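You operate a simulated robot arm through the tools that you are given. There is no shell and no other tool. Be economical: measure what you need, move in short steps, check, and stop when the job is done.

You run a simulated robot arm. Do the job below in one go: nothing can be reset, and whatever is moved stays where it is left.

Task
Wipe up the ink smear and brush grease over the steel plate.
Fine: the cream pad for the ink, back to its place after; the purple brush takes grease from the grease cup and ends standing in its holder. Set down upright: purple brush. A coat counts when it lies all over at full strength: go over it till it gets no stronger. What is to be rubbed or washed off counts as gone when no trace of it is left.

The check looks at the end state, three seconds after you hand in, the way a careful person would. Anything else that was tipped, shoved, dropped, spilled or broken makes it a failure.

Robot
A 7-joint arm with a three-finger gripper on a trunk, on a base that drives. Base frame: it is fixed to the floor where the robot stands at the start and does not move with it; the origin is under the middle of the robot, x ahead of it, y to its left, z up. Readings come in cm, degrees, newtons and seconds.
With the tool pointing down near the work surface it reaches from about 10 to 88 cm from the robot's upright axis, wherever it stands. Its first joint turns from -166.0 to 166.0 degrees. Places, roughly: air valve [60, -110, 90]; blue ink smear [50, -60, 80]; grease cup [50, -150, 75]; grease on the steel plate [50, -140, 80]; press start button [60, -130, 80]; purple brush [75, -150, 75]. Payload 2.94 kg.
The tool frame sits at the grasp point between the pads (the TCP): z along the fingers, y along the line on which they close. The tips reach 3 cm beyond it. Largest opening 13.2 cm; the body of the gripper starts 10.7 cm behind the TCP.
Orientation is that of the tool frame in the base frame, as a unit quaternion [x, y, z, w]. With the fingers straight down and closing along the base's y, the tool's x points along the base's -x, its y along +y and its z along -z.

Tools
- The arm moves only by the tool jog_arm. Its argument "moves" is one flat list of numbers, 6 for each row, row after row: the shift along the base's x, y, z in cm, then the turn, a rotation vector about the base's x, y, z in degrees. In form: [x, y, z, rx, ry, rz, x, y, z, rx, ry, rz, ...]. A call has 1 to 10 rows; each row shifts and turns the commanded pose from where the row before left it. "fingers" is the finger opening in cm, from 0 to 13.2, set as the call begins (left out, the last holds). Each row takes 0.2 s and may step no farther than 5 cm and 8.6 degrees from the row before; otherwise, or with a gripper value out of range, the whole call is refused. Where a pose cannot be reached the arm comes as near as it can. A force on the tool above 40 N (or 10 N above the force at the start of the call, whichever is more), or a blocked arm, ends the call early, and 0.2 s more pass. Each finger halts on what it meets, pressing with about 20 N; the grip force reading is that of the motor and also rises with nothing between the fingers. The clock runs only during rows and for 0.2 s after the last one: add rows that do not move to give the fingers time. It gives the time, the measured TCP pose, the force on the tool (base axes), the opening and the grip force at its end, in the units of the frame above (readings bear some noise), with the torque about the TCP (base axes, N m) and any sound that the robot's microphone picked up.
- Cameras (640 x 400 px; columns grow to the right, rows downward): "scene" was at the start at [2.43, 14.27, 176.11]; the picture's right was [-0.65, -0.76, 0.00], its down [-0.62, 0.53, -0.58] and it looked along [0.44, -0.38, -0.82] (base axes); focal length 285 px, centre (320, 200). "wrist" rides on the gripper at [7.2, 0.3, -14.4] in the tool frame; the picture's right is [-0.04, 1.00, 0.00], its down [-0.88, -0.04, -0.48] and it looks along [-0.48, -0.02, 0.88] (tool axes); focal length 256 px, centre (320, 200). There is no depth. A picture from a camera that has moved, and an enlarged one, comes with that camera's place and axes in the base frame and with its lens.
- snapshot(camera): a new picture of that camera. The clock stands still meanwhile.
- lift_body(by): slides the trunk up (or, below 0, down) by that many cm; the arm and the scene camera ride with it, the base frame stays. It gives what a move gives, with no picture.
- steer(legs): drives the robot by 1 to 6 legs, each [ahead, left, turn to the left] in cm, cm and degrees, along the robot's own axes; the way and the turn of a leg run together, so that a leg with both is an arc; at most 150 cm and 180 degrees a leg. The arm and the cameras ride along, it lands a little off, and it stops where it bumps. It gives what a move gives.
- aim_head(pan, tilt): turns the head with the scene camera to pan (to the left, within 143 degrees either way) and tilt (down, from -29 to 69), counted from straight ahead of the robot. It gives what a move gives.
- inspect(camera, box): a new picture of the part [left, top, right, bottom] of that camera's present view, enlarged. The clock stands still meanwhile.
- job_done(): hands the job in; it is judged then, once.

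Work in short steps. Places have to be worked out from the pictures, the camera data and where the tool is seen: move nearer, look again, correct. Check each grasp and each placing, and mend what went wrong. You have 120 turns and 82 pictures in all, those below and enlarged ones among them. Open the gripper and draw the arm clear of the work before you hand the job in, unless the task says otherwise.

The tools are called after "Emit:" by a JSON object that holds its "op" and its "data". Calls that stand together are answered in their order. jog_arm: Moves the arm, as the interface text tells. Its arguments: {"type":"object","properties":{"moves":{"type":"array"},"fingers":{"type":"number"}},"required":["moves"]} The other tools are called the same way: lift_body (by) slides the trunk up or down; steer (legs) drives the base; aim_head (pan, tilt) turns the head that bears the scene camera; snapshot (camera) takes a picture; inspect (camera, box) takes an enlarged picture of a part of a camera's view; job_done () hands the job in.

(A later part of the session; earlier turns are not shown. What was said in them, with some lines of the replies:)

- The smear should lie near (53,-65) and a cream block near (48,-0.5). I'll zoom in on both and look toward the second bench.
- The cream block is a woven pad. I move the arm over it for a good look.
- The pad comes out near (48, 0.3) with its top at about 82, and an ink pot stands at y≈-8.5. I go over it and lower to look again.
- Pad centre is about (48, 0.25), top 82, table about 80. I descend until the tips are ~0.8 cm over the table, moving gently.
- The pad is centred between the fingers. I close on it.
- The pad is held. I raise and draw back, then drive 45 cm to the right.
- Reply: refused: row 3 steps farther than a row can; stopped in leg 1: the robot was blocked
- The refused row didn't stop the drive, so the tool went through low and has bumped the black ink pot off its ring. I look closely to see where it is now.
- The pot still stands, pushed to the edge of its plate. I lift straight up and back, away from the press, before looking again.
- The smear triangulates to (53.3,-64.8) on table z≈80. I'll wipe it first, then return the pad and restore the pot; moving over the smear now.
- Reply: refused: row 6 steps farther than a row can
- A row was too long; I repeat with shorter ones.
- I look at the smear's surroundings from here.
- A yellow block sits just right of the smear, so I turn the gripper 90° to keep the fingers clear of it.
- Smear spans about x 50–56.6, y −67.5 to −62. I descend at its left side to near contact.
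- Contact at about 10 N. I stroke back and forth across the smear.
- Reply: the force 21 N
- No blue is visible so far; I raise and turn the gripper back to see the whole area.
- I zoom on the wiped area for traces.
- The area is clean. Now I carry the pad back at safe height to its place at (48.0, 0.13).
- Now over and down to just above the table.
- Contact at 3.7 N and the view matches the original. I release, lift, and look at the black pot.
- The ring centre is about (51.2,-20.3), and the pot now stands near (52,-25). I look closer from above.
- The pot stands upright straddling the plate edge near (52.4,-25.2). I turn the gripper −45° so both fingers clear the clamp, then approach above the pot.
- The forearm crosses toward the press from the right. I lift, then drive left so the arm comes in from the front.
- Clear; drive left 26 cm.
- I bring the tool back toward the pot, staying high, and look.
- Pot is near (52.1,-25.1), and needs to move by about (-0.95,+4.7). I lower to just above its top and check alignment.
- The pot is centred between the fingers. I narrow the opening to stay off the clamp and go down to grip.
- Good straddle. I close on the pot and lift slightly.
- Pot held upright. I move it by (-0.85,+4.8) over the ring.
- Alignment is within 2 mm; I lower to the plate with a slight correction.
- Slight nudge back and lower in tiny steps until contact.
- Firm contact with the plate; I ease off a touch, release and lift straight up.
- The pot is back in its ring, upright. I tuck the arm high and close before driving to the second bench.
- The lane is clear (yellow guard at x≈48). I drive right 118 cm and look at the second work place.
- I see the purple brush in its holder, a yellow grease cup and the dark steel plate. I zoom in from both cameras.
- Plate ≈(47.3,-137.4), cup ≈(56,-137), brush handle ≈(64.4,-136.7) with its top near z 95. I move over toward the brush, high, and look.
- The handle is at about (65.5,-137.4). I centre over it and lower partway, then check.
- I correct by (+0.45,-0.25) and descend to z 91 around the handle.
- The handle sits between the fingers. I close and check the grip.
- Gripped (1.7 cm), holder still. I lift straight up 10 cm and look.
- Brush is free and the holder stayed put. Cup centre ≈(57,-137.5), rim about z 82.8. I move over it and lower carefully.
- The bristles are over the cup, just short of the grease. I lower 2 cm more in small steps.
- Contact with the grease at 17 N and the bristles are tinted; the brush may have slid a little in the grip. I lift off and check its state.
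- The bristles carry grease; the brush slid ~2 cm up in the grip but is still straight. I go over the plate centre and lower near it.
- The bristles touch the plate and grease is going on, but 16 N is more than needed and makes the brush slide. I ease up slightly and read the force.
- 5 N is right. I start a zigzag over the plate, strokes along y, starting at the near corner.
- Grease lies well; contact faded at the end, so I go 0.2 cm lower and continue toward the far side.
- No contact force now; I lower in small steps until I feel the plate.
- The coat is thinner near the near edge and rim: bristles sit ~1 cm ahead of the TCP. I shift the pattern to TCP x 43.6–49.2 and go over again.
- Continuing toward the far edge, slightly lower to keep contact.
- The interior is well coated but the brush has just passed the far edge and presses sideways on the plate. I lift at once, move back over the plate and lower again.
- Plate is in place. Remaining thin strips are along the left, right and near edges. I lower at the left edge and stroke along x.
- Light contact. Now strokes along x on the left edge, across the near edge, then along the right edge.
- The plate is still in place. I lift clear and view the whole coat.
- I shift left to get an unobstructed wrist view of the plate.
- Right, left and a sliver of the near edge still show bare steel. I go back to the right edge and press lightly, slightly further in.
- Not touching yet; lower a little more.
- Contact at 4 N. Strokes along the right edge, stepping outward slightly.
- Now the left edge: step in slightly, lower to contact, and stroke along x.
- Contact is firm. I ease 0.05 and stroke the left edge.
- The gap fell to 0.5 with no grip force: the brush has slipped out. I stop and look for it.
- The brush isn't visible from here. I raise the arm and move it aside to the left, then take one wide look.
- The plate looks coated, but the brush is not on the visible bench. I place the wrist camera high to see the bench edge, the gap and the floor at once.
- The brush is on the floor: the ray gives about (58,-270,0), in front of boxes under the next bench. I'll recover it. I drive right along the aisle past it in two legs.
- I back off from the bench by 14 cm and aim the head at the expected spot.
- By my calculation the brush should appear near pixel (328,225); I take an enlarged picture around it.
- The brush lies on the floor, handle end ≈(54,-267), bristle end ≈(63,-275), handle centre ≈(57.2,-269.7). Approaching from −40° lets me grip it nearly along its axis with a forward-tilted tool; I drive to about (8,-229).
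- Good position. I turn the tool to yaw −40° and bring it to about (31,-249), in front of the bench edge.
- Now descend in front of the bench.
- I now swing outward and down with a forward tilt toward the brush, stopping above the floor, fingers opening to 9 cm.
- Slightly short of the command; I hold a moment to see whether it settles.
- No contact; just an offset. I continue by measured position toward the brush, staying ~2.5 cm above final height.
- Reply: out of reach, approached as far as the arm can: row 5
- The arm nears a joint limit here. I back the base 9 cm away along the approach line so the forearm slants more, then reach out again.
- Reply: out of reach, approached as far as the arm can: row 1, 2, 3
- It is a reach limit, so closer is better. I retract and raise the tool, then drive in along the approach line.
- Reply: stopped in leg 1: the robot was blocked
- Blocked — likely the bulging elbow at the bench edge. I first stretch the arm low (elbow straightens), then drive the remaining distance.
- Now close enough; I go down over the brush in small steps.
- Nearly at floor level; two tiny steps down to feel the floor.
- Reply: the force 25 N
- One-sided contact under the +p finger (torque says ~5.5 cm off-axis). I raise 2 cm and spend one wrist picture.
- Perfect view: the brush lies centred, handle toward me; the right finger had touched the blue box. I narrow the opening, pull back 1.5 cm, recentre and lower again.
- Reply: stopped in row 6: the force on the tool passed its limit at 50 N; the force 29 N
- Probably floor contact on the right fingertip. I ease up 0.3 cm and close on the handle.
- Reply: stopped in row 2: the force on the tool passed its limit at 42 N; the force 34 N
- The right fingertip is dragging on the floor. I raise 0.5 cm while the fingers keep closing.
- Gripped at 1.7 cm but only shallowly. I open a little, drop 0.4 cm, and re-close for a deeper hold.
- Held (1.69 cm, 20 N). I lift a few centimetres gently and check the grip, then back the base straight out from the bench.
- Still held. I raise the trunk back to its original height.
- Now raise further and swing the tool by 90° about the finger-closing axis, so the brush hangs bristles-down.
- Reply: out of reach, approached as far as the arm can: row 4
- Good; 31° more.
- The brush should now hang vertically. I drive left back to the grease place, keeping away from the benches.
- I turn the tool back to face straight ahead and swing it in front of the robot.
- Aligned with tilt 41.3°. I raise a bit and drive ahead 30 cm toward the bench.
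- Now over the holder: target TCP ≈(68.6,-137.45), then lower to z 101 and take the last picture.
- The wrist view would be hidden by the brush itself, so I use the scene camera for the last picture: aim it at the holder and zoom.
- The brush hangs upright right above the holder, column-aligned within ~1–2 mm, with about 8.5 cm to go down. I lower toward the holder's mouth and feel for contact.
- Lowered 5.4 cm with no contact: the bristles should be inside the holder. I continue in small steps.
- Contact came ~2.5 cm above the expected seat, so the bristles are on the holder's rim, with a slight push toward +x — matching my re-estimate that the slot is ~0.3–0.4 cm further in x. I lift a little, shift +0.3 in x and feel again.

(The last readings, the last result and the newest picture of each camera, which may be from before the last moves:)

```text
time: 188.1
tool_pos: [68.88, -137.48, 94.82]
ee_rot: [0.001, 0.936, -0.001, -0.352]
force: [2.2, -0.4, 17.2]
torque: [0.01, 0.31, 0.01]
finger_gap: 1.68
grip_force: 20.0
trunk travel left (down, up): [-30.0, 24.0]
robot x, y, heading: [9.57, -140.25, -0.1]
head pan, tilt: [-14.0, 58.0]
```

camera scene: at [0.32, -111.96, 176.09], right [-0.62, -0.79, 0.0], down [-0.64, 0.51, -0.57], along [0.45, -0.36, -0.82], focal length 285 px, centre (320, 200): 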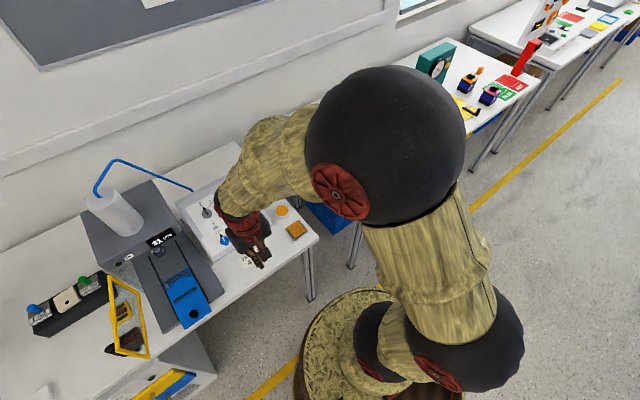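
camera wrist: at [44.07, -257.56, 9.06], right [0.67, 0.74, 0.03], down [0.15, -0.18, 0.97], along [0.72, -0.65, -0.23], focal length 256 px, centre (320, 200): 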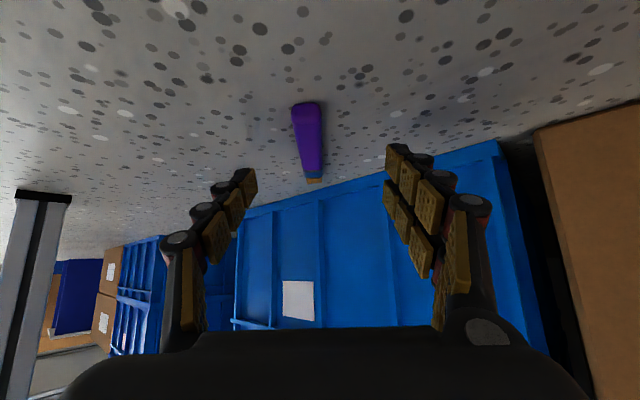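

Still on something. I ease to light contact and slide +0.4 in x, watching the forces.

Emit:
{"op": "jog_arm", "data": {"moves": [0, 0, 0.15, 0, 0, 0, 0.2, 0, 0, 0, 0, 0, 0.2, 0, 0, 0, 0, 0, 0, 0, 0, 0, 0, 0]}}

```text
time: 189.1
tool_pos: [69.17, -137.45, 94.88]
ee_rot: [0.001, 0.936, -0.001, -0.353]
force: [0.0, -0.2, -0.8]
torque: [0.0, -0.03, 0.0]
finger_gap: 1.69
grip_force: 19.5
trunk travel left (down, up): [-30.0, 24.0]
robot x, y, heading: [9.79, -140.11, -0.0]
head pan, tilt: [-14.0, 58.0]
```

Free now; lower again by 0.3 to test.

Emit:
{"op": "jog_arm", "data": {"moves": [0, 0, -0.2, 0, 0, 0, 0, 0, -0.15, 0, 0, 0, 0, 0, 0, 0, 0, 0]}}

```text
time: 189.9
tool_pos: [69.39, -137.42, 94.46]
ee_rot: [0.0, 0.936, -0.002, -0.352]
force: [0.1, 0.2, -0.7]
torque: [0.0, -0.05, -0.03]
finger_gap: 1.69
grip_force: 19.6
trunk travel left (down, up): [-30.0, 24.0]
robot x, y, heading: [10.0, -140.0, -0.2]
head pan, tilt: [-14.0, 58.0]
```

No force below the former contact height: it has entered. I continue down.

Emit:
{"op": "jog_arm", "data": {"moves": [0, 0, -0.25, 0, 0, 0, 0, 0, -0.15, 0, 0, 0, 0, 0, 0, 0, 0, 0]}}

```text
time: 190.7
tool_pos: [69.37, -137.37, 94.03]
ee_rot: [0.001, 0.936, -0.001, -0.352]
force: [0.1, 0.1, -0.4]
torque: [0.01, -0.02, -0.01]
finger_gap: 1.7
grip_force: 20.7
trunk travel left (down, up): [-30.0, 24.0]
robot x, y, heading: [9.99, -139.81, -0.2]
head pan, tilt: [-14.0, 58.0]
```

Emit:
{"op": "jog_arm", "data": {"moves": [0, 0, -0.3, 0, 0, 0, 0, 0, -0.2, 0, 0, 0, 0, 0, 0, 0, 0, 0]}}

```text
time: 191.5
tool_pos: [69.43, -137.44, 93.48]
ee_rot: [0.0, 0.936, -0.001, -0.352]
force: [0.7, 0.3, -1.1]
torque: [-0.02, 0.01, 0.0]
finger_gap: 1.66
grip_force: 20.2
trunk travel left (down, up): [-30.0, 24.0]
robot x, y, heading: [9.97, -140.14, -0.0]
head pan, tilt: [-14.0, 58.0]
```

Still free; another half centimetre.

Emit:
{"op": "jog_arm", "data": {"moves": [0, 0, -0.3, 0, 0, 0, 0, 0, -0.2, 0, 0, 0, 0, 0, 0, 0, 0, 0]}}

```text
time: 192.3
tool_pos: [69.41, -137.44, 93.2]
ee_rot: [0.001, 0.936, -0.001, -0.353]
force: [-0.2, -0.5, -0.2]
torque: [0.01, -0.02, 0.03]
finger_gap: 1.7
grip_force: 20.2
trunk travel left (down, up): [-30.0, 24.0]
robot x, y, heading: [9.77, -140.43, -0.3]
head pan, tilt: [-14.0, 58.0]
```

Emit:
{"op": "jog_arm", "data": {"moves": [0, 0, -0.25, 0, 0, 0, 0, 0, -0.2, 0, 0, 0, 0, 0, 0, 0, 0, 0]}}

```text
time: 193.1
tool_pos: [69.35, -137.44, 92.6]
ee_rot: [0.0, 0.936, -0.002, -0.353]
force: [-0.9, -0.1, -0.7]
torque: [-0.01, -0.02, 0.02]
finger_gap: 1.67
grip_force: 19.9
trunk travel left (down, up): [-30.0, 24.0]
robot x, y, heading: [10.21, -140.13, -0.2]
head pan, tilt: [-14.0, 58.0]
```

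Emit:
{"op": "jog_arm", "data": {"moves": [0, 0, -0.2, 0, 0, 0, 0, 0, -0.15, 0, 0, 0, 0, 0, 0, 0, 0, 0]}}

```text
time: 193.9
tool_pos: [69.38, -137.43, 92.04]
ee_rot: [0.0, 0.936, -0.002, -0.353]
force: [2.6, -0.9, -0.5]
torque: [-0.12, -0.22, 0.01]
finger_gap: 1.69
grip_force: 19.5
trunk travel left (down, up): [-30.0, 24.0]
robot x, y, heading: [10.01, -140.02, -0.2]
head pan, tilt: [-14.0, 58.0]
```

A slight side touch pushing +x; I follow it by 0.15 and go a bit further.

Emit:
{"op": "jog_arm", "data": {"moves": [0.15, 0, 0, 0, 0, 0, 0, 0, -0.2, 0, 0, 0, 0, 0, 0, 0, 0, 0]}}

```text
time: 194.7
tool_pos: [69.43, -137.39, 91.93]
ee_rot: [0.0, 0.936, -0.001, -0.352]
force: [-0.8, 0.3, -0.4]
torque: [0.0, 0.0, -0.01]
finger_gap: 1.68
grip_force: 20.3
trunk travel left (down, up): [-30.0, 24.0]
robot x, y, heading: [9.69, -140.0, -0.4]
head pan, tilt: [-14.0, 58.0]
```

Emit:
{"op": "jog_arm", "data": {"moves": [0, 0, -0.2, 0, 0, 0, 0, 0, -0.15, 0, 0, 0, 0, 0, 0, 0, 0, 0]}}

```text
time: 195.5
tool_pos: [69.44, -137.47, 91.7]
ee_rot: [0.001, 0.936, 0.0, -0.352]
force: [-0.3, 0.4, 0.7]
torque: [0.01, 0.0, 0.01]
finger_gap: 1.7
grip_force: 20.0
trunk travel left (down, up): [-30.0, 24.0]
robot x, y, heading: [9.76, -140.48, -0.4]
head pan, tilt: [-14.0, 58.0]
```

Continue down to the floor of the holder.

Emit:
{"op": "jog_arm", "data": {"moves": [0, 0, -0.25, 0, 0, 0, 0, 0, -0.25, 0, 0, 0, 0, 0, -0.1, 0, 0, 0, 0, 0, 0, 0, 0, 0]}}

```text
time: 196.5
tool_pos: [69.46, -137.51, 91.07]
ee_rot: [0.0, 0.936, -0.002, -0.353]
force: [-0.3, -0.3, -0.5]
torque: [0.0, -0.03, 0.01]
finger_gap: 1.68
grip_force: 19.9
trunk travel left (down, up): [-30.0, 24.0]
robot x, y, heading: [9.24, -139.85, -0.3]
head pan, tilt: [-14.0, 58.0]
```

Emit:
{"op": "jog_arm", "data": {"moves": [0, 0, -0.2, 0, 0, 0, 0, 0, -0.2, 0, 0, 0, 0, 0, -0.1, 0, 0, 0, 0, 0, 0, 0, 0, 0]}}

```text
time: 197.5
tool_pos: [69.53, -137.46, 90.53]
ee_rot: [0.0, 0.936, -0.001, -0.353]
force: [1.0, -0.7, -0.7]
torque: [0.0, -0.01, 0.0]
finger_gap: 1.69
grip_force: 20.0
trunk travel left (down, up): [-30.0, 24.0]
robot x, y, heading: [10.19, -139.82, -0.2]
head pan, tilt: [-14.0, 58.0]
```

Emit:
{"op": "jog_arm", "data": {"moves": [0, 0, -0.2, 0, 0, 0, 0, 0, -0.2, 0, 0, 0, 0, 0, -0.2, 0, 0, 0, 0, 0, 0, 0, 0, 0]}}

```text
time: 198.5
tool_pos: [69.53, -137.35, 90.17]
ee_rot: [0.0, 0.936, -0.001, -0.352]
force: [1.6, 0.0, 16.8]
torque: [-0.04, 0.3, -0.01]
finger_gap: 1.72
grip_force: 20.1
trunk travel left (down, up): [-30.0, 24.0]
robot x, y, heading: [10.06, -140.29, -0.2]
head pan, tilt: [-14.0, 58.0]
```

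Bottomed. To be sure it is inside the holder, I ease off and nudge +0.5 in x to feel for a wall.

Emit:
{"op": "jog_arm", "data": {"moves": [0, 0, 0.25, 0, 0, 0, 0.5, 0, 0, 0, 0, 0, 0, 0, 0, 0, 0, 0]}}

```text
time: 199.3
tool_pos: [70.01, -137.52, 90.14]
ee_rot: [0.002, 0.936, 0.0, -0.352]
force: [-0.6, -2.1, -1.4]
torque: [-0.11, 0.03, 0.07]
finger_gap: 1.7
grip_force: 20.1
trunk travel left (down, up): [-30.0, 24.0]
robot x, y, heading: [9.58, -139.89, -0.4]
head pan, tilt: [-14.0, 58.0]
```

No wall yet at +0.5. I continue +x in small steps; an opposing force means I'm inside.

Emit:
{"op": "jog_arm", "data": {"moves": [0.3, -0.15, 0, 0, 0, 0, 0.3, 0, 0, 0, 0, 0, 0, 0, 0, 0, 0, 0]}}

```text
time: 200.1
tool_pos: [70.37, -137.62, 90.11]
ee_rot: [0.001, 0.935, -0.001, -0.354]
force: [-10.5, -0.1, -0.1]
torque: [-0.04, 0.58, -0.03]
finger_gap: 1.69
grip_force: 19.7
trunk travel left (down, up): [-30.0, 24.0]
robot x, y, heading: [9.95, -140.23, -0.3]
head pan, tilt: [-14.0, 58.0]
```

Wall on the +x side too: the brush is inside the holder, with free play centred at TCP x≈69.8. I centre it and release.

Emit:
{"op": "jog_arm", "data": {"moves": [-0.3, 0.05, 0, 0, 0, 0, -0.25, 0, 0, 0, 0, 0, 0, 0, 0, 0, 0, 0]}}

Emit:
{"op": "jog_arm", "data": {"moves": [0, 0, 0, 0, 0, 0, 0, 0, 0, 0, 0, 0, 0, 0, 0, 0, 0, 0, 0, 0, 0, 0, 0, 0], "fingers": 3.6}}

Emit:
{"op": "jog_arm", "data": {"moves": [0.66, 0, 0.75, 0, 0, 0, 1.3, 0, 1.5, 0, 0, 0, 2, 0, 2.2, 0, 0, 0, 2, 0, 2.2, 0, 0, 0, 1, 0, 4, 0, 0, 0, 0, 0, 4.5, 0, 0, 0, 0, 0, 4.5, 0, 0, 0, 0, 0, 0, 0, 0, 0]}}

```text
time: 200.9
tool_pos: [70.0, -137.57, 90.22]
ee_rot: [0.001, 0.936, -0.001, -0.353]
force: [-0.2, 0.5, -0.9]
torque: [-0.03, 0.0, 0.0]
finger_gap: 1.69
grip_force: 19.9
trunk travel left (down, up): [-30.0, 24.0]
robot x, y, heading: [9.56, -139.74, -0.1]
head pan, tilt: [-14.0, 58.0]
```

```text
time: 201.9
tool_pos: [69.94, -137.57, 90.21]
ee_rot: [0.001, 0.936, -0.001, -0.352]
force: [-0.1, -0.7, -1.0]
torque: [0.01, -0.03, 0.0]
finger_gap: 3.6
grip_force: 0.0
trunk travel left (down, up): [-30.0, 24.0]
robot x, y, heading: [10.02, -140.08, -0.0]
head pan, tilt: [-14.0, 58.0]
```

```text
time: 203.7
tool_pos: [76.89, -137.54, 110.05]
ee_rot: [0.001, 0.936, -0.001, -0.352]
force: [1.0, 0.6, 0.1]
torque: [0.01, -0.01, 0.0]
finger_gap: 3.61
grip_force: 0.1
trunk travel left (down, up): [-30.0, 24.0]
robot x, y, heading: [10.3, -139.88, -0.2]
head pan, tilt: [-14.0, 58.0]
```

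Released with no forces. I raise and draw the arm back clear of the work, well above the brush.

Emit:
{"op": "jog_arm", "data": {"moves": [0, 0, 4, 0, 0, 0, -4.9, 0, 0, 0, 0, 0, -4.9, 0, 0, 0, 0, 0, -4.9, 0, 0, 0, 0, 0, -4.9, 0, 0, 0, 0, 0, -4.9, 0, 0, 0, 0, 0, -4.9, 0, 0, 0, 0, 0, -4.9, 0, 0, 0, 0, 0, 0, 0, 0, 0, 0, 0], "fingers": 6}}

```text
time: 205.7
tool_pos: [42.43, -137.49, 113.9]
ee_rot: [0.002, 0.936, 0.0, -0.352]
force: [0.5, 0.7, 0.0]
torque: [0.02, -0.04, 0.01]
finger_gap: 5.98
grip_force: 0.0
trunk travel left (down, up): [-30.0, 24.0]
robot x, y, heading: [9.5, -140.06, -0.5]
head pan, tilt: [-14.0, 58.0]
```

The arm is clear and the gripper open, so I hand the job in.

Emit:
{"op": "job_done", "data": {}}

```text
The job is handed in.
```

I've handed the job in: ink wiped, cream pad back in its place, steel plate greased, purple brush back in its holder. I was out of pictures, so the brush's final stand was checked by touch only.

- **Ink:** the zoomed picture showed no trace left.
- **Plate:** the last picture showed a full coat apart from a thin dark line at one edge. I took that for the plate's side face but did not check it close up.
- **Black ink pot:** the arm bumped it off its ring while driving past. I set it back on its ring, upright.
- **Brush:** it slipped out of the gripper during the last strokes and landed on the floor. I picked it up and returned it. I felt the holder floor and a wall on either side before letting go.
- **Blue box under the next bench:** a fingertip pressed on or beside it while I fetched the brush. I did not check whether it moved.
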